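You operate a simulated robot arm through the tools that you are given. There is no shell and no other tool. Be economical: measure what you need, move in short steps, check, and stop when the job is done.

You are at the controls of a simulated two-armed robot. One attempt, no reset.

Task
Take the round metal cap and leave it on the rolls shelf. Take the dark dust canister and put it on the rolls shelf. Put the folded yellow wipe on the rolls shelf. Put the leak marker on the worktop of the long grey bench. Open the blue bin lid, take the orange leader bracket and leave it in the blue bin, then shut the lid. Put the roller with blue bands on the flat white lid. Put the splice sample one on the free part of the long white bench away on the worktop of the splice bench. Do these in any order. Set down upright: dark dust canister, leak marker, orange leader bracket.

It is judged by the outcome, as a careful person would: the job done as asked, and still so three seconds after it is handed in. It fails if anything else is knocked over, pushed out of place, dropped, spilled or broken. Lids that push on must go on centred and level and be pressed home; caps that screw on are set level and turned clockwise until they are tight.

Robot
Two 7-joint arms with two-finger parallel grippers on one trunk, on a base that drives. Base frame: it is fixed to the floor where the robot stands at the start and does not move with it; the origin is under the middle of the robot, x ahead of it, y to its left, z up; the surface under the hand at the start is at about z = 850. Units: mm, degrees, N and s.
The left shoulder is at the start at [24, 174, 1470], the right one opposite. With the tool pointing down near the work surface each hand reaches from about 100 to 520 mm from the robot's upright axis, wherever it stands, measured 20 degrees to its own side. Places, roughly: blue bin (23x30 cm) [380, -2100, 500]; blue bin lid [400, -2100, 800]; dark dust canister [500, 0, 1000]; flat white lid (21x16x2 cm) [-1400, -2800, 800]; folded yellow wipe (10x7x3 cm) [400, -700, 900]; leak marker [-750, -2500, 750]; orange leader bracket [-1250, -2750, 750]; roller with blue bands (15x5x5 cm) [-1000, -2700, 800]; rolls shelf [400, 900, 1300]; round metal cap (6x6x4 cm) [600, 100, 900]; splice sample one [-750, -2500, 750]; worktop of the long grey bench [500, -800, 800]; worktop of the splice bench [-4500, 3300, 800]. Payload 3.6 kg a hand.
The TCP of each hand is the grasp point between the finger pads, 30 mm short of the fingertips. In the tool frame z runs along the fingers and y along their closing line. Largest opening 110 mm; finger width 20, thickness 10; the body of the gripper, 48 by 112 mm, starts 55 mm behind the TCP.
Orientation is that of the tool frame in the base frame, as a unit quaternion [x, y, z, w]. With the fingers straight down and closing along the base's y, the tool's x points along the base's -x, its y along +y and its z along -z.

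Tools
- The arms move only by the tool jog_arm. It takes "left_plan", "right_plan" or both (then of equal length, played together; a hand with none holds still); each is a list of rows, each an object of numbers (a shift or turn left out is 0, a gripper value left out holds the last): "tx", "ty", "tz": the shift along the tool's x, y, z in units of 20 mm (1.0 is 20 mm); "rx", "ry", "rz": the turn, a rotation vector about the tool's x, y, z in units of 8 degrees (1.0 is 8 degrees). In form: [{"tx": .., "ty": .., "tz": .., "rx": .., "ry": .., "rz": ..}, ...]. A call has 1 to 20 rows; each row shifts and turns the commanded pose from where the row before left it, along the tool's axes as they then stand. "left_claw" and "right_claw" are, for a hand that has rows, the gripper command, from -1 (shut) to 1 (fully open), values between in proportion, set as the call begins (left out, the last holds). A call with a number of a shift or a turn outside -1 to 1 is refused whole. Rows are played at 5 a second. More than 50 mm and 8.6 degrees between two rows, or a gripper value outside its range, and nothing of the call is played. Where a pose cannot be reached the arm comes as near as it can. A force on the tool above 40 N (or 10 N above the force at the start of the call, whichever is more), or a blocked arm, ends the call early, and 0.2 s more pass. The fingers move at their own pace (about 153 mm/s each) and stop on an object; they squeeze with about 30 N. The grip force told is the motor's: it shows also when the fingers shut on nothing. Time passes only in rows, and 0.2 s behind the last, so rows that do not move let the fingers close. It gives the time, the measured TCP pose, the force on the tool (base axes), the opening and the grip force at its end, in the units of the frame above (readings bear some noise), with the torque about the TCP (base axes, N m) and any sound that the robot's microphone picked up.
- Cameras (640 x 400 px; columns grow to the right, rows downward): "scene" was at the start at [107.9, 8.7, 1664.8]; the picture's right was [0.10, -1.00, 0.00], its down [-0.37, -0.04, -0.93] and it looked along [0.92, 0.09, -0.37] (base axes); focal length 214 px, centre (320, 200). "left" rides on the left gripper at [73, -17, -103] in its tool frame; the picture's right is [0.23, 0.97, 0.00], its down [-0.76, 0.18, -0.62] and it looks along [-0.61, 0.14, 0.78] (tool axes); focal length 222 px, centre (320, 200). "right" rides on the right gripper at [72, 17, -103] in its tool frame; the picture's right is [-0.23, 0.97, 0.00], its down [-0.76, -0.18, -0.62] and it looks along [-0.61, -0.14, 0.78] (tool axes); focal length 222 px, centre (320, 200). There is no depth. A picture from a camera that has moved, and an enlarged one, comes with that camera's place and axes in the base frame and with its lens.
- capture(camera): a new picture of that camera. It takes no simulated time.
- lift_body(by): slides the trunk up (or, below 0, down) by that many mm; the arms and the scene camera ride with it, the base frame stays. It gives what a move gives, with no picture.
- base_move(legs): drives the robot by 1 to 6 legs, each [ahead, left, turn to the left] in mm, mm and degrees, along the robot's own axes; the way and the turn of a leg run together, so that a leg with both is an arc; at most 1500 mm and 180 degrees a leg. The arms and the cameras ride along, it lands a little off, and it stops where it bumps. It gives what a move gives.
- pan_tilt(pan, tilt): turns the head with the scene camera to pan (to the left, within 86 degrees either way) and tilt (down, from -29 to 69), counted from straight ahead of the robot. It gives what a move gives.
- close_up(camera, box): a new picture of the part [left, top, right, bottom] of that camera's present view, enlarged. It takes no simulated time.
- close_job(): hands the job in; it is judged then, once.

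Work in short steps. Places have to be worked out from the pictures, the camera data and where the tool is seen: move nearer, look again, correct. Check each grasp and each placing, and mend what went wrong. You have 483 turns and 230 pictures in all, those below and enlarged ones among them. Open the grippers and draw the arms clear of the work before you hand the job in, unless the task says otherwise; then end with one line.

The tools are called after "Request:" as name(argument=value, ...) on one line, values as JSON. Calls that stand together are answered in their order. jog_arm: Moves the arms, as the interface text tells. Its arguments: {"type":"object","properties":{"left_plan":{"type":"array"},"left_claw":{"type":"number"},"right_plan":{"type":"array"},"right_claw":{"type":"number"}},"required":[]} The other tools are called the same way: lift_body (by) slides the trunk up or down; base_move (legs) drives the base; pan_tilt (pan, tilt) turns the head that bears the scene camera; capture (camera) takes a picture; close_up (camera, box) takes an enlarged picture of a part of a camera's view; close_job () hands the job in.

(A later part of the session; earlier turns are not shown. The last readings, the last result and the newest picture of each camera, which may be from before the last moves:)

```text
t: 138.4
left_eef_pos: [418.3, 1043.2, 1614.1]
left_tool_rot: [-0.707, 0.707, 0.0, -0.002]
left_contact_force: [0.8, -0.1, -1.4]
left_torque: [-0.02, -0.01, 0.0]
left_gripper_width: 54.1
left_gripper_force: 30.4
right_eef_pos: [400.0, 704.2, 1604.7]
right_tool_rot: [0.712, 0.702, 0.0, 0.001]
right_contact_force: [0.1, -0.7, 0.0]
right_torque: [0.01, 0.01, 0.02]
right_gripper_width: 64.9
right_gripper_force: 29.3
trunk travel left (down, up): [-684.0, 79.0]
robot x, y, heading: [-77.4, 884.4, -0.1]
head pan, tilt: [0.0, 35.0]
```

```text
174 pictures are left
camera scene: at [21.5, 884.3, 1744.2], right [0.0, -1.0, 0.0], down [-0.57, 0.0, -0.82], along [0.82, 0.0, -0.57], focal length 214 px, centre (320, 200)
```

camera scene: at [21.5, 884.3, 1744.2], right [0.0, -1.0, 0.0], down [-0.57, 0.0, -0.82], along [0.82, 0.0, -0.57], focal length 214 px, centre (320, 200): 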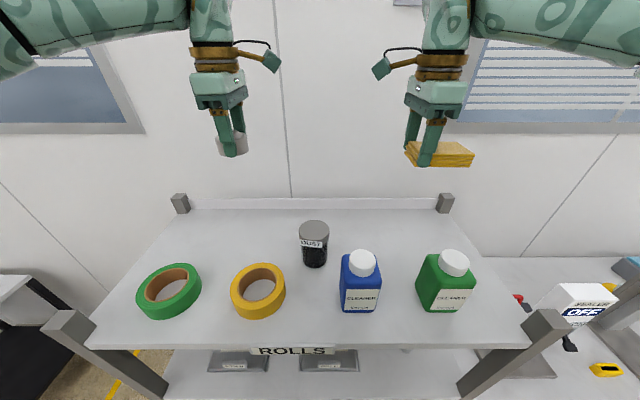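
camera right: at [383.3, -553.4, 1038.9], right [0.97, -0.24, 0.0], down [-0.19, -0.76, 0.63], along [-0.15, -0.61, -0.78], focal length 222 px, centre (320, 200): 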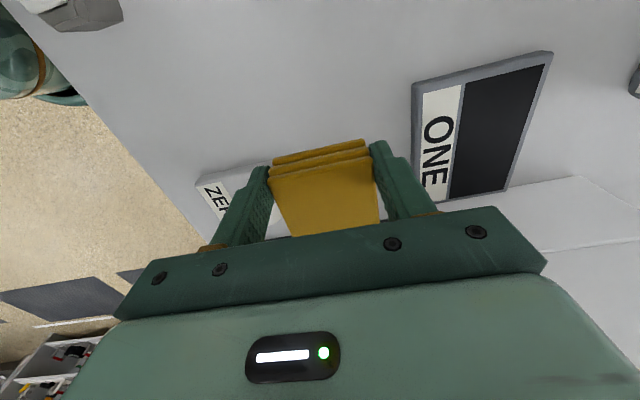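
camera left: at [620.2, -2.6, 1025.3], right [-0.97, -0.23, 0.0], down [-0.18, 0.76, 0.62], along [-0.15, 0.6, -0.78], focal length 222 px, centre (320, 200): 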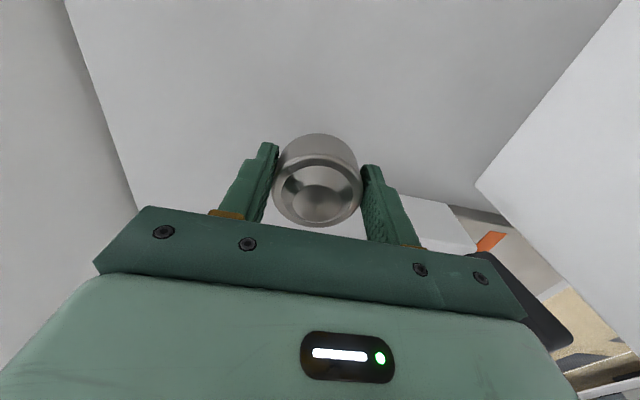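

Spots clear. Lower both to z≈1350.

Request:
jog_arm(left_plan=[{"tz": 1}, {"tz": 1}, {"tz": 1}, {"tz": 1}, {"tz": 1}, {"tz": 1}, {"tz": 1}, {"tz": 1}, {"tz": 1}, {"tz": 1}, {"tz": 1}, {"tz": 1}, {"tz": 0.5}, {"tz": 0.5}], right_plan=[{"tz": 1}, {"tz": 1}, {"tz": 1}, {"tz": 1}, {"tz": 1}, {"tz": 1}, {"tz": 1}, {"tz": 1}, {"tz": 1}, {"tz": 1}, {"tz": 1}, {"tz": 1}, {"tz": 0.5}, {}])

Request:
capture(camera="scene")

```text
t: 141.4
left_eef_pos: [417.0, 1043.5, 1354.0]
left_tool_rot: [-0.707, 0.708, 0.0, -0.003]
left_contact_force: [-0.1, -0.1, -1.4]
left_torque: [-0.02, -0.02, -0.02]
left_gripper_width: 54.2
left_gripper_force: 30.3
right_eef_pos: [399.5, 704.9, 1356.9]
right_tool_rot: [0.712, 0.702, -0.001, 0.001]
right_contact_force: [0.2, -0.3, 0.6]
right_torque: [0.0, -0.01, -0.01]
right_gripper_width: 64.9
right_gripper_force: 30.5
trunk travel left (down, up): [-684.0, 79.0]
robot x, y, heading: [-81.9, 883.5, 0.1]
head pan, tilt: [0.0, 35.0]
```

```text
173 pictures are left
camera scene: at [21.2, 885.2, 1744.3], right [0.0, -1.0, 0.0], down [-0.57, 0.0, -0.82], along [0.82, 0.0, -0.57], focal length 214 px, centre (320, 200)
```

scene: 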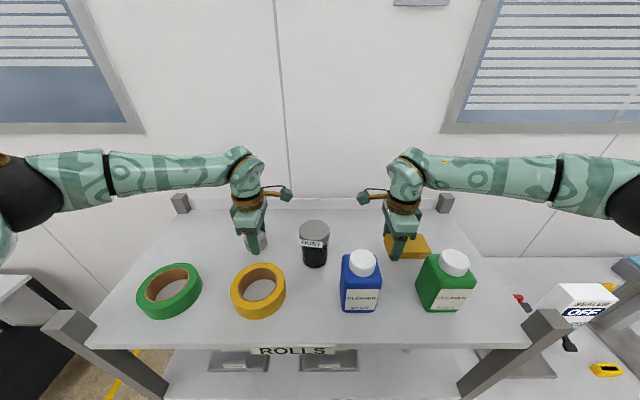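

Now creep down both until contact.

Request:
jog_arm(left_plan=[{"tz": 0.2}, {"tz": 0.2}, {"tz": 0.2}, {"tz": 0.2}, {"tz": 0.15}], right_plan=[{"tz": 0.2}, {"tz": 0.2}, {"tz": 0.2}, {"tz": 0.2}, {"tz": 0.2}])

```text
t: 142.6
left_eef_pos: [415.7, 1043.3, 1333.9]
left_tool_rot: [-0.706, 0.708, 0.001, -0.002]
left_contact_force: [-1.0, -0.1, -0.5]
left_torque: [-0.01, 0.03, 0.04]
left_gripper_width: 54.3
left_gripper_force: 29.8
right_eef_pos: [400.1, 705.1, 1336.7]
right_tool_rot: [0.712, 0.702, -0.001, 0.001]
right_contact_force: [-0.2, 0.1, 0.3]
right_torque: [0.05, 0.01, 0.0]
right_gripper_width: 64.4
right_gripper_force: 29.6
trunk travel left (down, up): [-684.0, 79.0]
robot x, y, heading: [-77.9, 888.6, -0.1]
head pan, tilt: [0.0, 35.0]
```

Request:
jog_arm(left_plan=[{"tz": 0.1}, {"tz": 0.05}], right_plan=[{"tz": 0.1}, {"tz": 0.1}])

Request:
close_up(camera="scene", box=[180, 180, 480, 367])

```text
t: 143.2
left_eef_pos: [415.6, 1043.7, 1333.3]
left_tool_rot: [-0.706, 0.708, -0.001, -0.002]
left_contact_force: [-0.5, 0.4, 1.3]
left_torque: [0.07, -0.04, 0.01]
left_gripper_width: 54.4
left_gripper_force: 30.0
right_eef_pos: [399.9, 704.7, 1334.3]
right_tool_rot: [0.712, 0.702, 0.0, 0.002]
right_contact_force: [1.9, -1.5, 16.9]
right_torque: [-0.8, 0.32, 0.05]
right_gripper_width: 64.7
right_gripper_force: 30.2
trunk travel left (down, up): [-684.0, 79.0]
robot x, y, heading: [-78.1, 885.5, -0.4]
head pan, tilt: [0.0, 35.0]
```

```text
2.13 times, centred on (330, 274) of scene
camera zoom: at [19.4, 885.8, 1744.6], right [0.0, -1.0, 0.0], down [-0.57, 0.0, -0.82], along [0.82, 0.0, -0.57], focal length 458 px, centre (299, 43)
```

zoom: 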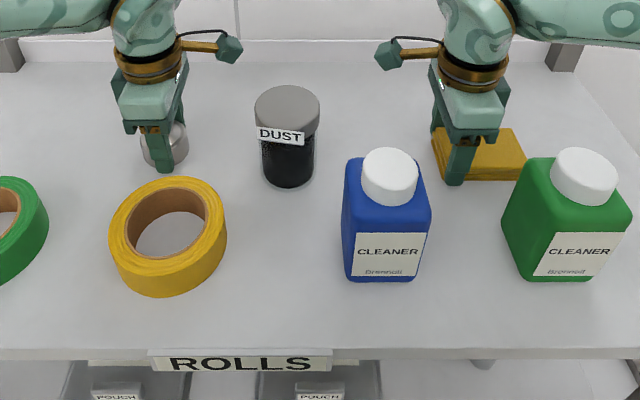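

Both are in contact with the shelf. Open both grippers and rise.

Request:
jog_arm(left_plan=[{}, {}, {}], right_plan=[{"tz": -0.05}, {}, {}], left_claw=1, right_claw=0.9)

Request:
jog_arm(left_plan=[{"tz": -0.5}, {"tz": -0.5}, {"tz": -1}, {"tz": -1}, {"tz": -1}, {"tz": -1}, {"tz": -1}, {"tz": -1}, {"tz": -1}, {"tz": -1}, {"tz": -1}, {"tz": -1}], right_plan=[{"tz": -0.5}, {"tz": -0.5}, {"tz": -1}, {"tz": -1}, {"tz": -1}, {"tz": -1}, {"tz": -1}, {"tz": -1}, {"tz": -1}, {"tz": -1}, {"tz": -1}, {"tz": -1}])

Request:
capture(camera="scene")

```text
t: 144.0
left_eef_pos: [416.3, 1044.3, 1332.7]
left_tool_rot: [-0.706, 0.708, -0.001, -0.002]
left_contact_force: [-0.3, -0.3, -0.2]
left_torque: [0.02, 0.0, -0.02]
left_gripper_width: 109.8
left_gripper_force: 0.1
right_eef_pos: [399.4, 703.5, 1333.6]
right_tool_rot: [0.712, 0.702, 0.0, 0.0]
right_contact_force: [0.2, -0.2, -0.1]
right_torque: [-0.02, -0.02, -0.02]
right_gripper_width: 104.4
right_gripper_force: 0.1
trunk travel left (down, up): [-684.0, 79.0]
robot x, y, heading: [-77.8, 886.4, -0.2]
head pan, tilt: [0.0, 35.0]
```

```text
t: 146.6
left_eef_pos: [417.2, 1044.2, 1553.7]
left_tool_rot: [-0.706, 0.708, -0.001, -0.001]
left_contact_force: [-0.9, 0.4, -0.2]
left_torque: [-0.01, 0.01, 0.01]
left_gripper_width: 109.8
left_gripper_force: 0.0
right_eef_pos: [399.3, 704.9, 1554.3]
right_tool_rot: [0.712, 0.702, -0.001, 0.001]
right_contact_force: [-0.3, -0.3, -0.6]
right_torque: [-0.02, -0.01, 0.0]
right_gripper_width: 104.6
right_gripper_force: 0.1
trunk travel left (down, up): [-684.0, 79.0]
robot x, y, heading: [-77.5, 885.3, -0.0]
head pan, tilt: [0.0, 35.0]
```

```text
171 pictures are left
camera scene: at [20.1, 885.0, 1744.3], right [0.0, -1.0, 0.0], down [-0.57, 0.0, -0.82], along [0.82, 0.0, -0.57], focal length 214 px, centre (320, 200)
```

scene: 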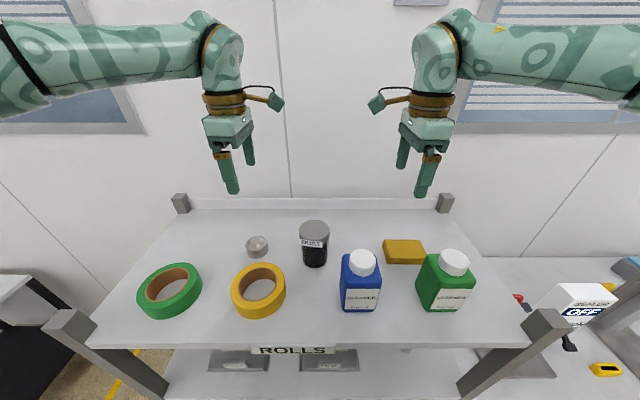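

Cap, canister and wipe are on the rolls shelf. I retract the arms, back off, and pan around to survey the route.

Request:
jog_arm(left_plan=[{"ty": 1}, {"ty": 1}, {"ty": 1}, {"ty": 1}, {"ty": 1}, {"ty": 1}, {"ty": 1}, {"ty": 1}, {"ty": 1}], right_plan=[{"ty": -1}, {"ty": -1}, {"ty": -1}, {"ty": -1}, {"ty": -1}, {"ty": -1}, {"ty": -1}, {"ty": -1}, {"ty": -1}])

Request:
base_move(legs=[[-250, 0, 0], [0, -900, 0]])

Request:
pan_tilt(pan=-80, tilt=25)

Request:
capture(camera="scene")

```text
t: 148.6
left_eef_pos: [234.2, 1045.2, 1553.5]
left_tool_rot: [-0.706, 0.708, 0.0, -0.003]
left_contact_force: [0.6, 0.2, 0.6]
left_torque: [0.01, 0.01, -0.02]
left_gripper_width: 109.8
left_gripper_force: 0.1
right_eef_pos: [217.5, 709.8, 1554.0]
right_tool_rot: [0.713, 0.701, -0.001, 0.001]
right_contact_force: [-0.5, 0.0, 0.3]
right_torque: [0.0, -0.03, -0.01]
right_gripper_width: 104.5
right_gripper_force: 0.0
trunk travel left (down, up): [-684.0, 79.0]
robot x, y, heading: [-76.9, 886.7, 0.0]
head pan, tilt: [0.0, 35.0]
```

```text
t: 154.8
left_eef_pos: [-21.0, 136.7, 1552.9]
left_tool_rot: [-0.704, 0.71, 0.0, -0.003]
left_contact_force: [-0.6, -0.4, -0.1]
left_torque: [0.0, -0.01, 0.01]
left_gripper_width: 109.9
left_gripper_force: 0.0
right_eef_pos: [-40.6, -199.5, 1554.2]
right_tool_rot: [0.713, 0.701, -0.001, 0.001]
right_contact_force: [-0.3, -0.3, -0.5]
right_torque: [0.01, -0.01, -0.02]
right_gripper_width: 104.4
right_gripper_force: 0.1
trunk travel left (down, up): [-684.0, 79.0]
robot x, y, heading: [-338.0, -20.4, -0.6]
head pan, tilt: [0.0, 35.0]
```

```text
t: 156.3
left_eef_pos: [-20.8, 136.1, 1552.9]
left_tool_rot: [-0.705, 0.709, 0.001, -0.003]
left_contact_force: [0.5, -0.2, 0.0]
left_torque: [0.02, 0.04, -0.01]
left_gripper_width: 109.7
left_gripper_force: 0.1
right_eef_pos: [-40.2, -201.5, 1553.7]
right_tool_rot: [0.714, 0.7, -0.001, 0.0]
right_contact_force: [0.5, 0.1, 1.5]
right_torque: [-0.03, 0.01, -0.03]
right_gripper_width: 104.4
right_gripper_force: 0.1
trunk travel left (down, up): [-684.0, 79.0]
robot x, y, heading: [-334.9, -22.9, -0.4]
head pan, tilt: [-80.0, 25.0]
```

```text
170 pictures are left
camera scene: at [-310.0, -113.7, 1760.0], right [-0.99, -0.17, 0.0], down [-0.07, 0.42, -0.91], along [0.15, -0.89, -0.42], focal length 214 px, centre (320, 200)
```

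scene: 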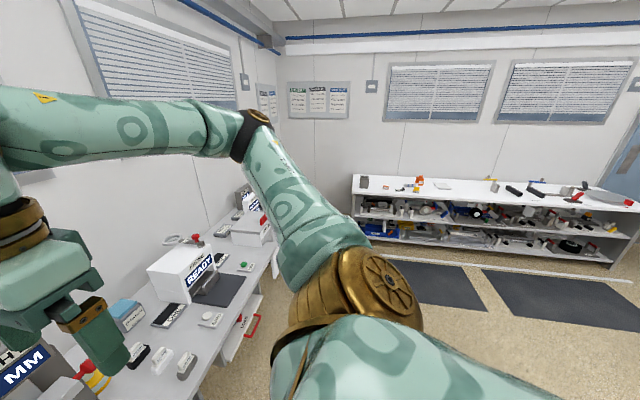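

The long white bench is along the far wall (y≈-2700). Floor is clear; I drive right 1300 and turn right 90° to face it.

Request:
base_move(legs=[[0, -1300, 0], [-400, 0, 0], [0, 0, -90]])

Request:
pan_tilt(pan=0, tilt=30)

Request:
capture(camera="scene")

Request:
pan_tilt(pan=55, tilt=30)

Request:
capture(camera="scene")

```text
t: 168.8
left_eef_pos: [-615.1, -1631.5, 1552.9]
left_tool_rot: [0.013, 1.0, 0.002, -0.002]
left_contact_force: [-0.7, -0.9, 0.1]
left_torque: [0.01, -0.02, -0.02]
left_gripper_width: 109.9
left_gripper_force: 0.1
right_eef_pos: [-950.1, -1606.4, 1553.5]
right_tool_rot: [1.0, -0.02, -0.001, -0.001]
right_contact_force: [0.4, -0.2, 0.5]
right_torque: [-0.03, 0.01, -0.01]
right_gripper_width: 104.6
right_gripper_force: 0.1
trunk travel left (down, up): [-684.0, 79.0]
robot x, y, heading: [-764.7, -1312.2, -91.5]
head pan, tilt: [-80.0, 25.0]
```

```text
t: 170.3
left_eef_pos: [-614.9, -1632.3, 1552.5]
left_tool_rot: [0.013, 1.0, 0.001, -0.002]
left_contact_force: [0.3, 0.3, -0.3]
left_torque: [0.03, 0.02, 0.0]
left_gripper_width: 109.9
left_gripper_force: 0.1
right_eef_pos: [-950.4, -1605.4, 1554.1]
right_tool_rot: [1.0, -0.019, -0.001, 0.0]
right_contact_force: [0.0, -0.3, -0.1]
right_torque: [0.01, -0.03, 0.03]
right_gripper_width: 104.1
right_gripper_force: 0.1
trunk travel left (down, up): [-684.0, 79.0]
robot x, y, heading: [-765.6, -1311.6, -91.7]
head pan, tilt: [0.0, 30.0]
```

```text
169 pictures are left
camera scene: at [-768.3, -1414.7, 1752.1], right [-1.0, 0.03, 0.0], down [0.01, 0.5, -0.87], along [-0.03, -0.87, -0.5], focal length 214 px, centre (320, 200)
```

scene: 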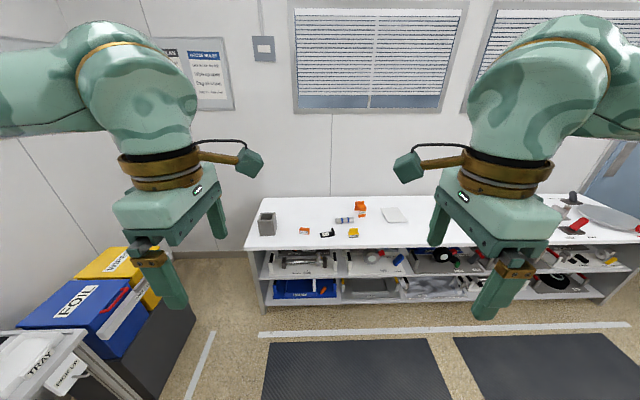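

```text
t: 171.6
left_eef_pos: [-614.0, -1631.5, 1553.4]
left_tool_rot: [0.013, 1.0, 0.002, -0.001]
left_contact_force: [-0.1, -0.5, -0.1]
left_torque: [-0.02, 0.02, 0.03]
left_gripper_width: 110.0
left_gripper_force: 0.1
right_eef_pos: [-950.2, -1606.6, 1553.4]
right_tool_rot: [1.0, -0.021, -0.001, 0.0]
right_contact_force: [-0.7, -0.3, 0.5]
right_torque: [0.01, -0.04, -0.03]
right_gripper_width: 104.4
right_gripper_force: 0.0
trunk travel left (down, up): [-684.0, 79.0]
robot x, y, heading: [-766.9, -1312.0, -91.5]
head pan, tilt: [55.0, 30.0]
```

```text
168 pictures are left
camera scene: at [-693.1, -1378.4, 1752.1], right [-0.6, -0.8, 0.0], down [-0.4, 0.3, -0.87], along [0.69, -0.52, -0.5], focal length 214 px, centre (320, 200)
```

scene: 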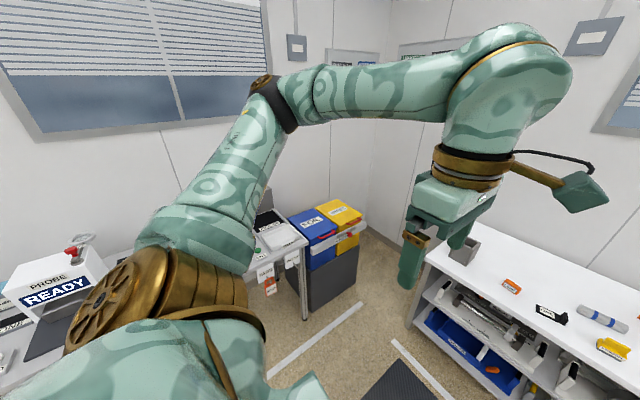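

The white bench top with the items is visible. I zoom in on it.

Request:
pan_tilt(pan=0, tilt=30)

Request:
close_up(camera="scene", box=[240, 180, 430, 300])

```text
t: 172.8
left_eef_pos: [-614.9, -1630.3, 1553.8]
left_tool_rot: [0.013, 1.0, 0.001, -0.002]
left_contact_force: [0.3, 0.0, -0.1]
left_torque: [0.0, 0.01, -0.01]
left_gripper_width: 109.9
left_gripper_force: 0.0
right_eef_pos: [-950.2, -1606.5, 1554.4]
right_tool_rot: [1.0, -0.019, -0.001, 0.0]
right_contact_force: [0.7, 0.0, -0.1]
right_torque: [0.02, -0.04, -0.02]
right_gripper_width: 104.3
right_gripper_force: 0.1
trunk travel left (down, up): [-684.0, 79.0]
robot x, y, heading: [-764.1, -1314.2, -91.7]
head pan, tilt: [0.0, 30.0]
```

```text
3.33 times, centred on (335, 240) of scene
camera zoom: at [-768.1, -1414.7, 1752.1], right [-1.0, 0.03, 0.0], down [0.01, 0.5, -0.87], along [-0.02, -0.87, -0.5], focal length 715 px, centre (270, 67)
```

zoom: 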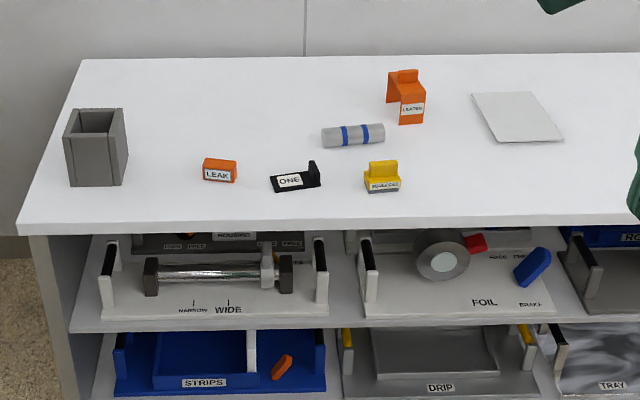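

Items identified: LEAK (orange block), ONE (black L), roller with blue bands, LEADER bracket, yellow piece, flat white lid. I lower the trunk, correct heading and drive closer.

Request:
base_move(legs=[[0, 0, 1.6], [650, -150, 0]])

Request:
lift_body(by=-400)

Request:
pan_tilt(pan=0, tilt=40)

Request:
capture(camera="scene")

```text
t: 176.9
left_eef_pos: [-760.1, -2278.9, 1553.0]
left_tool_rot: [0.0, 1.0, 0.002, -0.002]
left_contact_force: [0.5, 0.4, -0.5]
left_torque: [-0.03, -0.01, -0.03]
left_gripper_width: 109.8
left_gripper_force: 0.0
right_eef_pos: [-1096.5, -2262.9, 1554.6]
right_tool_rot: [1.0, -0.007, -0.001, 0.0]
right_contact_force: [1.5, -0.7, -0.3]
right_torque: [-0.02, 0.0, 0.02]
right_gripper_width: 104.6
right_gripper_force: 0.0
trunk travel left (down, up): [-684.0, 79.0]
robot x, y, heading: [-917.7, -1963.8, -90.3]
head pan, tilt: [0.0, 30.0]
```

```text
t: 180.7
left_eef_pos: [-759.6, -2278.8, 1153.6]
left_tool_rot: [0.001, 1.0, 0.0, -0.002]
left_contact_force: [0.2, 0.4, 0.2]
left_torque: [-0.04, 0.03, -0.01]
left_gripper_width: 109.8
left_gripper_force: 0.1
right_eef_pos: [-1096.6, -2263.0, 1152.7]
right_tool_rot: [1.0, -0.008, -0.001, -0.001]
right_contact_force: [-0.1, 0.3, -0.1]
right_torque: [0.02, -0.01, 0.01]
right_gripper_width: 104.6
right_gripper_force: 0.1
trunk travel left (down, up): [-284.0, 479.0]
robot x, y, heading: [-919.3, -1965.3, -90.1]
head pan, tilt: [0.0, 30.0]
```

```text
t: 181.4
left_eef_pos: [-759.5, -2280.1, 1154.2]
left_tool_rot: [0.0, 1.0, 0.002, -0.002]
left_contact_force: [0.3, 0.4, -0.1]
left_torque: [-0.06, 0.02, -0.02]
left_gripper_width: 110.0
left_gripper_force: 0.1
right_eef_pos: [-1095.7, -2262.1, 1153.5]
right_tool_rot: [1.0, -0.007, 0.0, 0.0]
right_contact_force: [0.2, -0.1, -0.4]
right_torque: [0.0, 0.01, -0.01]
right_gripper_width: 104.5
right_gripper_force: 0.1
trunk travel left (down, up): [-284.0, 479.0]
robot x, y, heading: [-919.5, -1965.8, -90.2]
head pan, tilt: [0.0, 40.0]
```

```text
166 pictures are left
camera scene: at [-919.2, -2135.7, 1333.8], right [-1.0, 0.0, 0.0], down [0.0, 0.64, -0.77], along [0.0, -0.77, -0.64], focal length 214 px, centre (320, 200)
```

scene: 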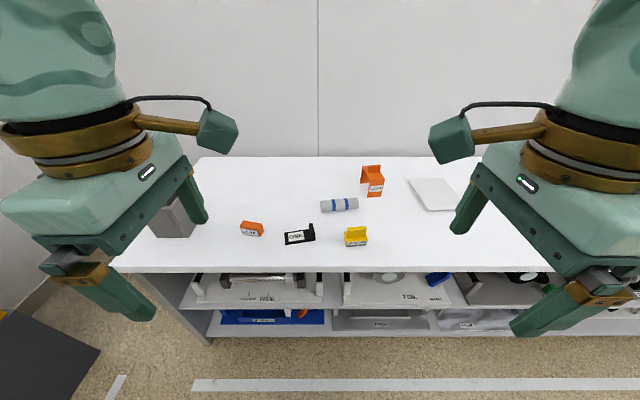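

Estimates: bench surface ≈780, roller (-992,-2757), LEAK (-688,-2626), ONE (-854,-2595), LEADER (-1132,-2830), lid (-1385,-2835). I drive 225 mm closer and 60 left, then look from the right hand.

Request:
base_move(legs=[[225, 60, 0]])

Request:
capture(camera="scene")

Request:
capture(camera="right")

```text
t: 183.2
left_eef_pos: [-700.1, -2507.0, 1152.7]
left_tool_rot: [0.0, 1.0, 0.002, -0.003]
left_contact_force: [0.1, 0.0, 0.6]
left_torque: [-0.01, 0.0, -0.02]
left_gripper_width: 110.0
left_gripper_force: 0.0
right_eef_pos: [-1036.0, -2490.4, 1153.3]
right_tool_rot: [1.0, -0.007, -0.001, 0.0]
right_contact_force: [0.6, -0.7, -0.4]
right_torque: [0.02, 0.0, -0.04]
right_gripper_width: 104.4
right_gripper_force: 0.1
trunk travel left (down, up): [-284.0, 479.0]
robot x, y, heading: [-858.5, -2192.9, -90.1]
head pan, tilt: [0.0, 40.0]
```

```text
165 pictures are left
camera scene: at [-859.3, -2363.1, 1333.5], right [-1.0, 0.0, 0.0], down [0.0, 0.64, -0.77], along [0.0, -0.77, -0.64], focal length 214 px, centre (320, 200)
```

scene: 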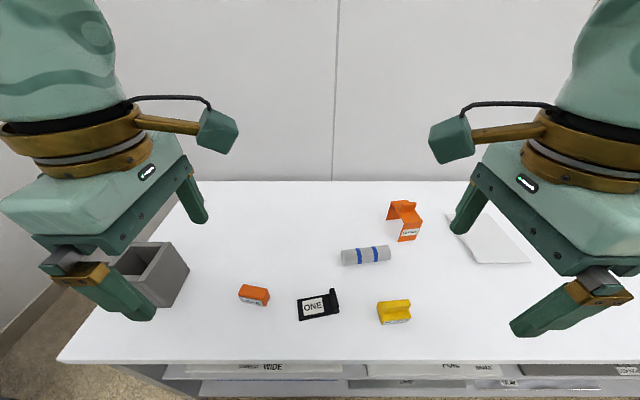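

```text
164 pictures are left
camera right: at [-965.3, -2508.9, 1256.4], right [-0.24, -0.97, 0.0], down [-0.76, 0.19, 0.63], along [-0.61, 0.15, -0.78], focal length 222 px, centre (320, 200)
```

right: 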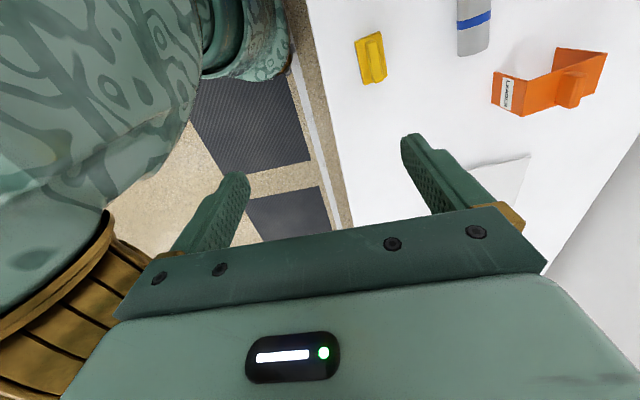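

Roller centre ≈(-992,-2735,812), tilted ≈6.5°. I bring the right hand above it and align the yaw.

Request:
jog_arm(right_plan=[{"tx": 0.17, "ty": 0.94, "tz": 0.58}, {"tx": 0.17, "ty": 0.94, "tz": 0.58}, {"tx": 0.17, "ty": 0.94, "tz": 0.58}, {"tx": 0.17, "ty": 0.94, "tz": 0.58}, {"tx": 0.17, "ty": 0.94, "tz": 0.58}, {"tx": 0.17, "ty": 0.94, "tz": 0.58}, {"tx": 0.17, "ty": 0.94, "tz": 0.58}, {"tx": 0.17, "ty": 0.94, "tz": 0.58}, {"tx": 0.17, "ty": 0.94, "tz": 0.58}, {"tx": 0.17, "ty": 0.94, "tz": 0.58}, {"tx": 0.17, "ty": 0.94, "tz": 0.58}, {"tx": 0.17, "ty": 0.94, "tz": 0.58}, {"tx": 0.17, "ty": 0.94, "tz": 0.58}, {"rz": -0.93}])

Request:
capture(camera="right")

Request:
capture(camera="scene")

```text
t: 186.2
left_eef_pos: [-700.3, -2504.8, 1152.9]
left_tool_rot: [-0.001, 1.0, 0.001, -0.002]
left_contact_force: [0.4, -0.6, 0.1]
left_torque: [0.0, 0.01, -0.01]
left_gripper_width: 110.1
left_gripper_force: 0.1
right_eef_pos: [-996.2, -2733.2, 1001.4]
right_tool_rot: [0.998, 0.06, -0.001, 0.001]
right_contact_force: [-0.7, 0.2, 0.1]
right_torque: [0.01, -0.04, 0.02]
right_gripper_width: 104.6
right_gripper_force: 0.1
trunk travel left (down, up): [-284.0, 479.0]
robot x, y, heading: [-863.4, -2188.2, -90.3]
head pan, tilt: [0.0, 40.0]
```

```text
163 pictures are left
camera right: at [-923.6, -2742.2, 1105.4], right [-0.11, -0.99, 0.0], down [-0.78, 0.09, 0.63], along [-0.62, 0.07, -0.78], focal length 222 px, centre (320, 200)
```

right: 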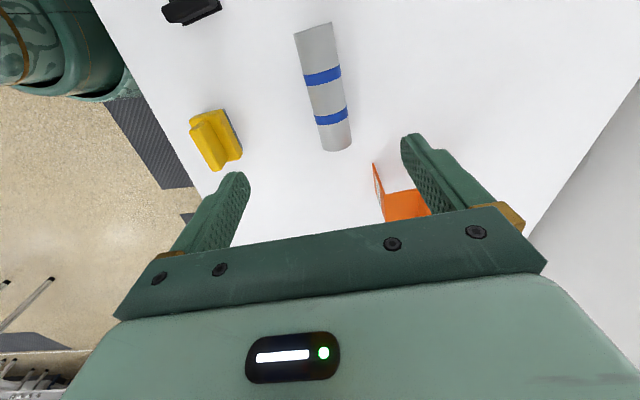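

```text
162 pictures are left
camera scene: at [-859.7, -2361.6, 1333.8], right [-1.0, 0.0, 0.0], down [0.0, 0.64, -0.77], along [0.0, -0.77, -0.64], focal length 214 px, centre (320, 200)
```

scene: 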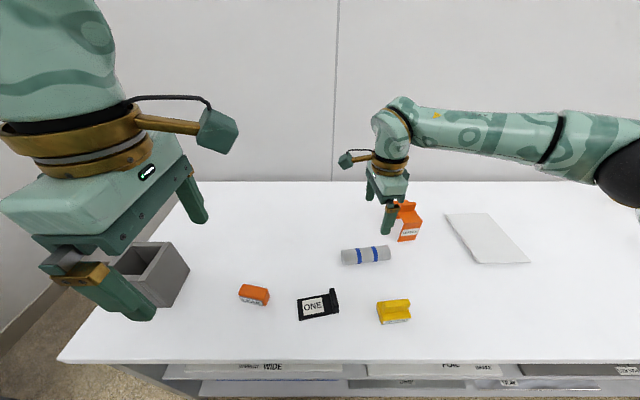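

Roller centre ≈(-991,-2746). Shift and descend to z≈835.

Request:
jog_arm(right_plan=[{"tx": 0.17, "ty": 0.67, "tz": 1}, {"tz": 1}, {"tz": 1}, {"tz": 1}, {"tz": 1}, {"tz": 1}, {"tz": 1}, {"tz": 1}, {"tz": 0.3}])

Request:
capture(camera="right")

```text
t: 188.2
left_eef_pos: [-700.5, -2505.8, 1153.7]
left_tool_rot: [0.0, 1.0, 0.002, -0.002]
left_contact_force: [-0.1, -0.1, 0.3]
left_torque: [-0.03, 0.01, 0.03]
left_gripper_width: 110.3
left_gripper_force: 0.0
right_eef_pos: [-991.5, -2746.9, 836.7]
right_tool_rot: [0.998, 0.059, -0.002, -0.001]
right_contact_force: [0.2, -0.4, 0.1]
right_torque: [-0.03, 0.04, 0.05]
right_gripper_width: 104.3
right_gripper_force: 0.0
trunk travel left (down, up): [-284.0, 479.0]
robot x, y, heading: [-858.5, -2189.9, -90.3]
head pan, tilt: [0.0, 40.0]
```

```text
161 pictures are left
camera right: at [-918.2, -2755.7, 939.6], right [-0.11, -0.99, 0.0], down [-0.78, 0.09, 0.63], along [-0.62, 0.07, -0.78], focal length 222 px, centre (320, 200)
```

right: 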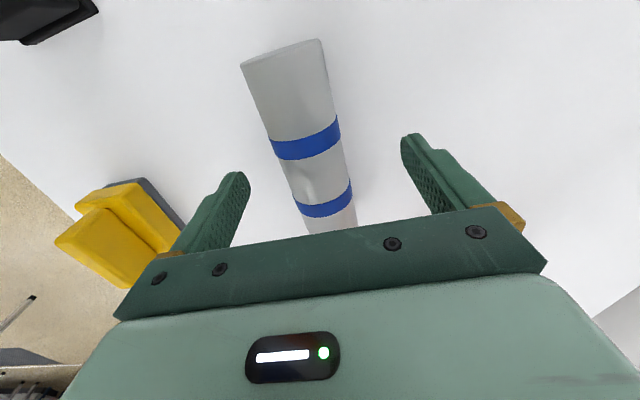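

Centred lengthwise (between bands). Creep down to ≈820 and close.

Request:
jog_arm(right_plan=[{"tz": 0.25}, {"tz": 0.25}, {"tz": 0.25}])

Request:
jog_arm(right_plan=[{}, {}, {}, {}, {}], right_claw=-1)

Request:
capture(camera="right")

```text
t: 189.0
left_eef_pos: [-701.3, -2505.8, 1153.3]
left_tool_rot: [0.001, 1.0, 0.002, -0.001]
left_contact_force: [-0.7, -0.5, 0.1]
left_torque: [-0.01, -0.02, 0.01]
left_gripper_width: 109.7
left_gripper_force: 0.0
right_eef_pos: [-991.0, -2747.0, 821.4]
right_tool_rot: [0.998, 0.058, 0.0, 0.001]
right_contact_force: [0.5, -0.3, 0.3]
right_torque: [0.01, 0.06, 0.01]
right_gripper_width: 104.6
right_gripper_force: 0.0
trunk travel left (down, up): [-284.0, 479.0]
robot x, y, heading: [-859.5, -2187.2, -90.0]
head pan, tilt: [0.0, 40.0]
```

```text
t: 190.2
left_eef_pos: [-699.0, -2506.7, 1152.6]
left_tool_rot: [0.0, 1.0, 0.002, -0.001]
left_contact_force: [-0.4, -0.1, -0.1]
left_torque: [-0.01, 0.0, -0.01]
left_gripper_width: 110.2
left_gripper_force: 0.1
right_eef_pos: [-991.2, -2746.9, 820.9]
right_tool_rot: [0.998, 0.059, -0.001, 0.0]
right_contact_force: [0.5, -1.1, -0.4]
right_torque: [-0.05, -0.05, -0.03]
right_gripper_width: 42.0
right_gripper_force: 30.0
trunk travel left (down, up): [-284.0, 479.0]
robot x, y, heading: [-861.8, -2189.1, -90.0]
head pan, tilt: [0.0, 40.0]
```

```text
160 pictures are left
camera right: at [-918.6, -2756.1, 924.8], right [-0.11, -0.99, 0.0], down [-0.78, 0.09, 0.63], along [-0.62, 0.07, -0.78], focal length 222 px, centre (320, 200)
```

right: 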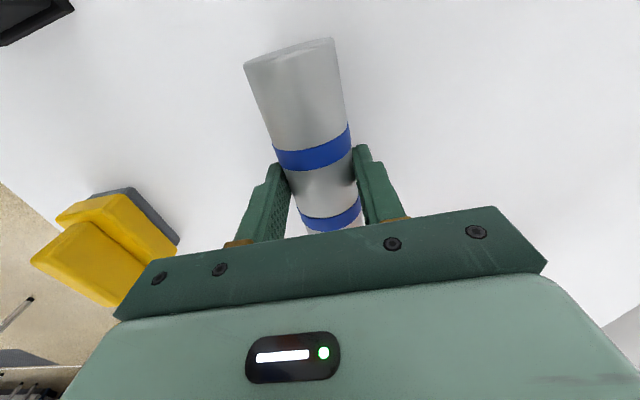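

Roller gripped (42 mm). Lift 200 mm, then move the base 400 right and 25 ahead toward the lid.

Request:
jog_arm(right_plan=[{"tz": -0.5}, {"tz": -1}, {"tz": -1}, {"tz": -1}, {"tz": -1}, {"tz": -1}, {"tz": -1}, {"tz": -1}, {"tz": -1}, {"tz": -1}, {"tz": -1}])

Request:
base_move(legs=[[0, -400, 0], [25, 0, 0]])

Request:
capture(camera="scene")

Request:
capture(camera="right")

```text
t: 192.6
left_eef_pos: [-699.8, -2505.7, 1153.1]
left_tool_rot: [0.0, 1.0, 0.002, -0.002]
left_contact_force: [-0.5, -0.8, -0.2]
left_torque: [0.0, -0.03, -0.01]
left_gripper_width: 110.1
left_gripper_force: 0.1
right_eef_pos: [-990.9, -2748.9, 1031.5]
right_tool_rot: [0.998, 0.059, -0.002, -0.001]
right_contact_force: [0.0, 0.2, -2.2]
right_torque: [0.0, -0.01, 0.0]
right_gripper_width: 41.9
right_gripper_force: 29.5
trunk travel left (down, up): [-284.0, 479.0]
robot x, y, heading: [-863.3, -2190.4, -90.2]
head pan, tilt: [0.0, 40.0]
```

```text
t: 195.5
left_eef_pos: [-1105.9, -2531.5, 1152.1]
left_tool_rot: [-0.002, 1.0, 0.002, -0.002]
left_contact_force: [-0.8, -0.1, -0.1]
left_torque: [0.05, -0.04, 0.0]
left_gripper_width: 109.8
left_gripper_force: 0.0
right_eef_pos: [-1394.7, -2775.3, 1031.4]
right_tool_rot: [0.998, 0.06, -0.001, 0.0]
right_contact_force: [0.2, -0.6, -2.1]
right_torque: [0.02, -0.02, 0.0]
right_gripper_width: 41.9
right_gripper_force: 30.2
trunk travel left (down, up): [-284.0, 479.0]
robot x, y, heading: [-1271.9, -2215.2, -90.0]
head pan, tilt: [0.0, 40.0]
```

```text
159 pictures are left
camera scene: at [-1266.6, -2388.9, 1333.5], right [-1.0, 0.0, 0.0], down [0.0, 0.64, -0.76], along [0.0, -0.76, -0.64], focal length 214 px, centre (320, 200)
```

scene: 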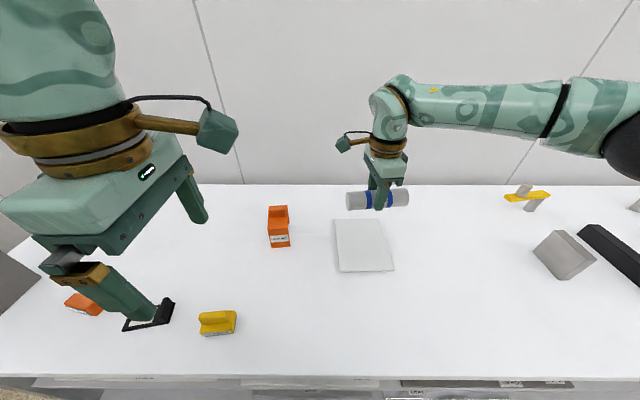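

```text
158 pictures are left
camera right: at [-1322.4, -2784.6, 1133.8], right [-0.11, -0.99, 0.0], down [-0.78, 0.08, 0.63], along [-0.62, 0.07, -0.78], focal length 222 px, centre (320, 200)
```

right: 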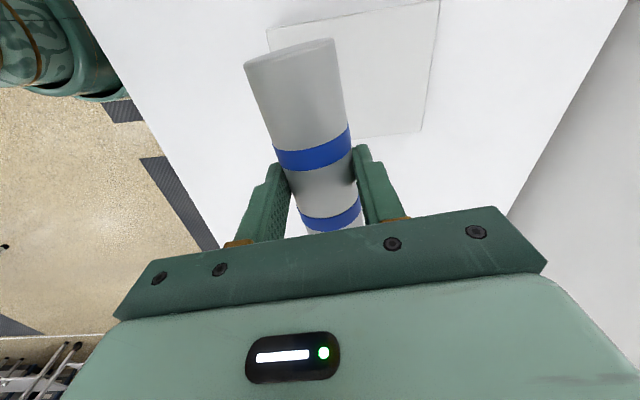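

Lid spans x −1317..−1478, y −2714..−2912. I rotate the hand ~83° so the roller lies along the lid's length, then move over its centre.

Request:
jog_arm(right_plan=[{"rz": -1}, {"rz": -1}, {"rz": -1}, {"rz": -1}, {"rz": -1}, {"rz": -1}, {"rz": -1}, {"rz": -1}, {"rz": -1}, {"rz": -1}, {"rz": -0.4}, {"tx": -0.9}, {"tx": -0.85, "ty": -0.1}])

Request:
capture(camera="right")

Request:
capture(camera="scene")

```text
t: 198.3
left_eef_pos: [-1106.3, -2530.4, 1151.8]
left_tool_rot: [-0.003, 1.0, 0.002, -0.002]
left_contact_force: [0.3, -0.6, -0.1]
left_torque: [-0.01, 0.0, 0.04]
left_gripper_width: 110.0
left_gripper_force: 0.2
right_eef_pos: [-1398.7, -2810.0, 1030.5]
right_tool_rot: [0.706, 0.709, -0.001, -0.001]
right_contact_force: [0.5, -0.3, -1.7]
right_torque: [-0.01, 0.01, 0.02]
right_gripper_width: 41.7
right_gripper_force: 29.5
trunk travel left (down, up): [-284.0, 479.0]
robot x, y, heading: [-1265.6, -2218.1, -89.7]
head pan, tilt: [0.0, 40.0]
```

```text
157 pictures are left
camera right: at [-1382.5, -2738.2, 1134.3], right [0.97, -0.22, 0.0], down [-0.17, -0.76, 0.62], along [-0.14, -0.61, -0.78], focal length 222 px, centre (320, 200)
```

right: 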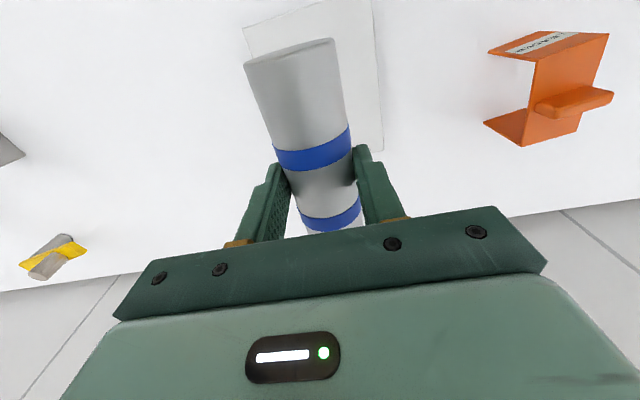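

```text
156 pictures are left
camera scene: at [-1266.6, -2387.8, 1333.6], right [-1.0, 0.0, 0.0], down [0.0, 0.64, -0.77], along [0.0, -0.77, -0.64], focal length 214 px, centre (320, 200)
```

scene: 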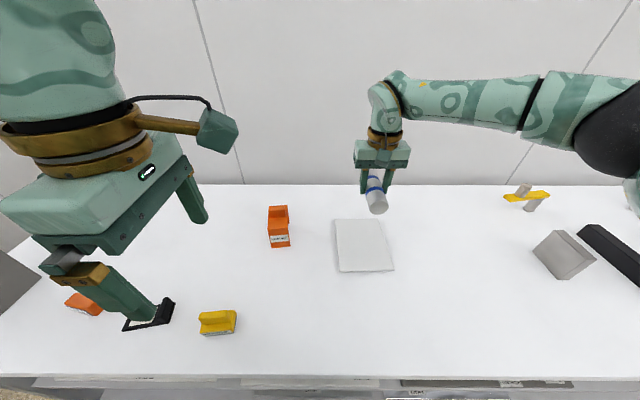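

Centre of lid ≈(-1397,-2822). I shift 10 mm further and descend to 865.

Request:
jog_arm(right_plan=[{"tx": -0.45, "tz": 1}, {"tz": 1}, {"tz": 1}, {"tz": 1}, {"tz": 1}, {"tz": 1}, {"tz": 1}, {"tz": 0.8}, {"tz": 0.4}])

Request:
capture(camera="right")

Request:
capture(camera="scene")

```text
t: 200.3
left_eef_pos: [-1106.1, -2529.7, 1153.6]
left_tool_rot: [-0.003, 1.0, 0.001, -0.001]
left_contact_force: [0.2, 0.3, -0.7]
left_torque: [-0.03, 0.0, 0.01]
left_gripper_width: 110.0
left_gripper_force: 0.1
right_eef_pos: [-1397.4, -2818.5, 867.5]
right_tool_rot: [0.706, 0.708, -0.001, -0.001]
right_contact_force: [1.0, 0.5, -2.7]
right_torque: [0.0, 0.0, 0.01]
right_gripper_width: 42.1
right_gripper_force: 30.1
trunk travel left (down, up): [-284.0, 479.0]
robot x, y, heading: [-1267.2, -2217.0, -89.6]
head pan, tilt: [0.0, 40.0]
```

```text
155 pictures are left
camera right: at [-1382.1, -2746.9, 970.6], right [0.97, -0.22, 0.0], down [-0.17, -0.76, 0.62], along [-0.14, -0.61, -0.78], focal length 222 px, centre (320, 200)
```

right: 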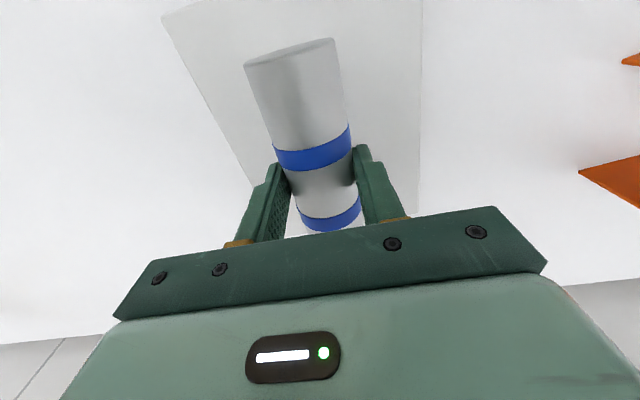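

```text
154 pictures are left
camera scene: at [-1266.7, -2387.7, 1333.7], right [-1.0, 0.0, 0.0], down [0.0, 0.64, -0.77], along [0.0, -0.77, -0.64], focal length 214 px, centre (320, 200)
```

scene: 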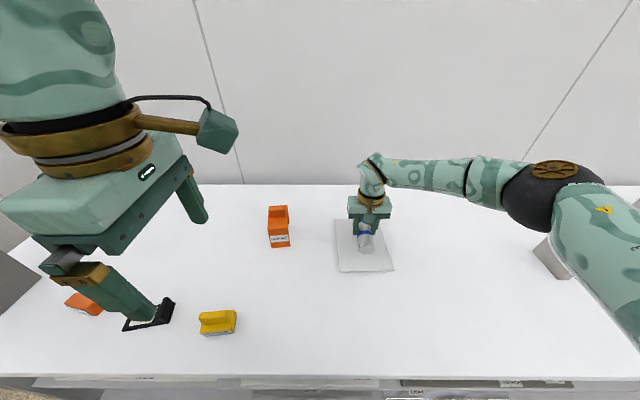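

Well aligned over the lid. Creep down until contact.

Request:
jog_arm(right_plan=[{"tz": 0.3}, {"tz": 0.3}, {"tz": 0.2}, {"tz": 0.1}, {"tz": 0.1}, {"tz": 0.1}])

```text
t: 201.7
left_eef_pos: [-1104.4, -2529.6, 1153.6]
left_tool_rot: [-0.004, 1.0, 0.002, -0.001]
left_contact_force: [0.2, 0.4, 0.4]
left_torque: [0.02, -0.02, 0.02]
left_gripper_width: 109.9
left_gripper_force: 0.0
right_eef_pos: [-1395.8, -2818.5, 844.7]
right_tool_rot: [0.705, 0.709, 0.0, 0.0]
right_contact_force: [0.0, -0.5, -2.8]
right_torque: [-0.03, -0.04, -0.03]
right_gripper_width: 42.2
right_gripper_force: 29.8
trunk travel left (down, up): [-284.0, 479.0]
robot x, y, heading: [-1270.4, -2214.3, -89.7]
head pan, tilt: [0.0, 40.0]
```

Request:
jog_arm(right_plan=[{"tz": 0.08}, {"tz": 0.08}, {"tz": 0.08}])

Request:
close_up(camera="scene", box=[300, 140, 460, 290])

```text
t: 202.5
left_eef_pos: [-1106.2, -2529.8, 1153.2]
left_tool_rot: [-0.002, 1.0, 0.002, -0.002]
left_contact_force: [0.2, -0.1, -0.7]
left_torque: [0.04, 0.0, 0.03]
left_gripper_width: 110.1
left_gripper_force: 0.1
right_eef_pos: [-1397.7, -2818.0, 840.5]
right_tool_rot: [0.705, 0.709, 0.0, -0.001]
right_contact_force: [-0.5, -0.2, -1.0]
right_torque: [-0.09, 0.02, -0.01]
right_gripper_width: 42.1
right_gripper_force: 30.1
trunk travel left (down, up): [-284.0, 479.0]
robot x, y, heading: [-1268.2, -2215.7, -89.6]
head pan, tilt: [0.0, 40.0]
```

```text
2.67 times, centred on (380, 215) of scene
camera zoom: at [-1266.6, -2387.5, 1333.7], right [-1.0, 0.0, 0.0], down [0.0, 0.64, -0.77], along [0.0, -0.77, -0.64], focal length 572 px, centre (160, 160)
```

zoom: 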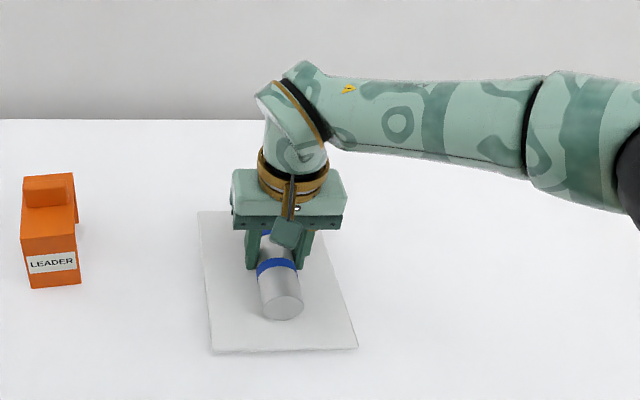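

Request:
jog_arm(right_plan=[{"tz": 0.08}])

```text
t: 202.9
left_eef_pos: [-1105.5, -2530.4, 1153.0]
left_tool_rot: [-0.004, 1.0, 0.001, -0.002]
left_contact_force: [-0.6, -0.3, 0.0]
left_torque: [0.03, 0.04, 0.02]
left_gripper_width: 110.1
left_gripper_force: 0.2
right_eef_pos: [-1397.2, -2819.0, 838.6]
right_tool_rot: [0.706, 0.708, -0.001, 0.0]
right_contact_force: [0.6, 0.4, 5.3]
right_torque: [-0.41, 0.03, 0.03]
right_gripper_width: 42.0
right_gripper_force: 30.4
trunk travel left (down, up): [-284.0, 479.0]
robot x, y, heading: [-1268.2, -2215.0, -89.8]
head pan, tilt: [0.0, 40.0]
```

In contact. Release partially and rise slowly.

Request:
jog_arm(right_plan=[{}, {}, {}], right_claw=0.4)

Request:
jog_arm(right_plan=[{"tz": -0.3}, {"tz": -0.5}, {"tz": -1}, {"tz": -1}, {"tz": -1}, {"tz": -1}, {"tz": -1}, {"tz": -1}, {"tz": -1}, {"tz": -1}])

Request:
capture(camera="scene")

Request:
capture(camera="right")

```text
t: 203.7
left_eef_pos: [-1105.4, -2530.5, 1152.8]
left_tool_rot: [-0.003, 1.0, 0.001, -0.002]
left_contact_force: [-0.2, -0.2, 0.1]
left_torque: [0.01, -0.04, 0.02]
left_gripper_width: 109.9
left_gripper_force: 0.1
right_eef_pos: [-1397.9, -2819.0, 839.5]
right_tool_rot: [0.706, 0.708, -0.002, 0.0]
right_contact_force: [-0.1, 0.1, -0.3]
right_torque: [0.03, 0.0, 0.0]
right_gripper_width: 77.3
right_gripper_force: 0.1
trunk travel left (down, up): [-284.0, 479.0]
robot x, y, heading: [-1269.0, -2215.1, -90.0]
head pan, tilt: [0.0, 40.0]
```

```text
t: 205.9
left_eef_pos: [-1103.9, -2530.5, 1153.7]
left_tool_rot: [-0.004, 1.0, 0.001, -0.002]
left_contact_force: [0.1, 0.5, 0.1]
left_torque: [0.02, -0.01, 0.0]
left_gripper_width: 110.1
left_gripper_force: 0.0
right_eef_pos: [-1396.9, -2818.5, 1015.6]
right_tool_rot: [0.706, 0.708, -0.002, -0.001]
right_contact_force: [-0.3, -0.3, 1.4]
right_torque: [0.02, -0.02, -0.01]
right_gripper_width: 77.0
right_gripper_force: 0.1
trunk travel left (down, up): [-284.0, 479.0]
robot x, y, heading: [-1270.2, -2216.5, -90.0]
head pan, tilt: [0.0, 40.0]
```

```text
152 pictures are left
camera scene: at [-1266.5, -2387.0, 1333.8], right [-1.0, 0.0, 0.0], down [0.0, 0.64, -0.77], along [0.0, -0.77, -0.64], focal length 214 px, centre (320, 200)
```

scene: 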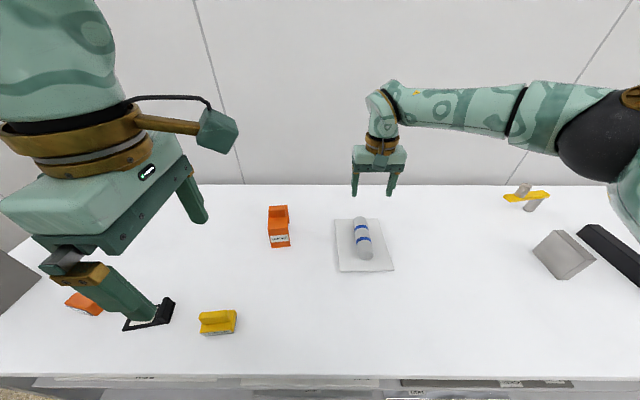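

```text
151 pictures are left
camera right: at [-1381.8, -2747.3, 1118.9], right [0.97, -0.22, 0.0], down [-0.17, -0.76, 0.62], along [-0.14, -0.61, -0.78], focal length 222 px, centre (320, 200)
```

right: 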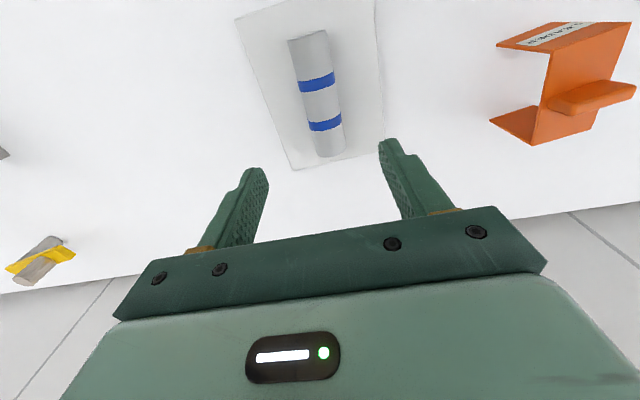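

Roller rests on the lid. Now the LEADER bracket; zoom to see its shape.

Request:
close_up(camera="scene", box=[240, 190, 320, 260])

Request:
close_up(camera="right", box=[470, 0, 640, 160])

```text
5.71 times, centred on (280, 225) of scene
camera zoom: at [-1266.5, -2387.0, 1333.8], right [-1.0, 0.0, 0.0], down [0.0, 0.64, -0.77], along [0.0, -0.77, -0.64], focal length 1226 px, centre (549, 57)
```

zoom: 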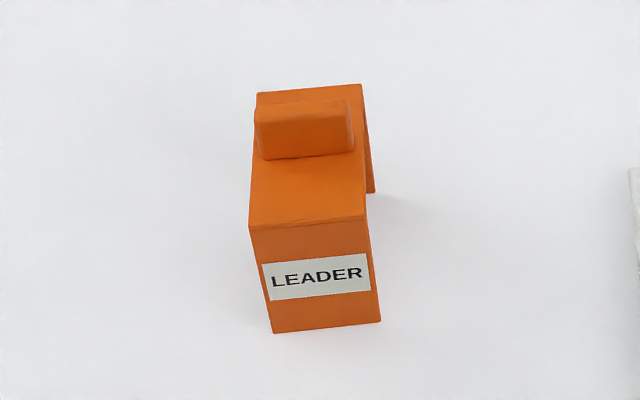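

```text
2.50 times, centred on (555, 80) of right
camera zoom: at [-1381.8, -2747.3, 1118.9], right [0.97, -0.22, 0.0], down [-0.17, -0.76, 0.62], along [-0.14, -0.61, -0.78], focal length 555 px, centre (-268, 500)
```

zoom: 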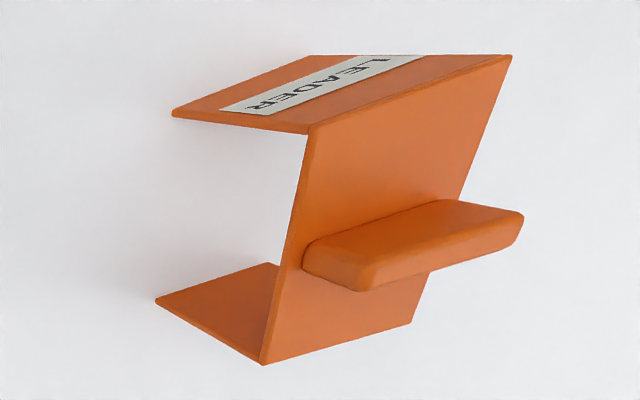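

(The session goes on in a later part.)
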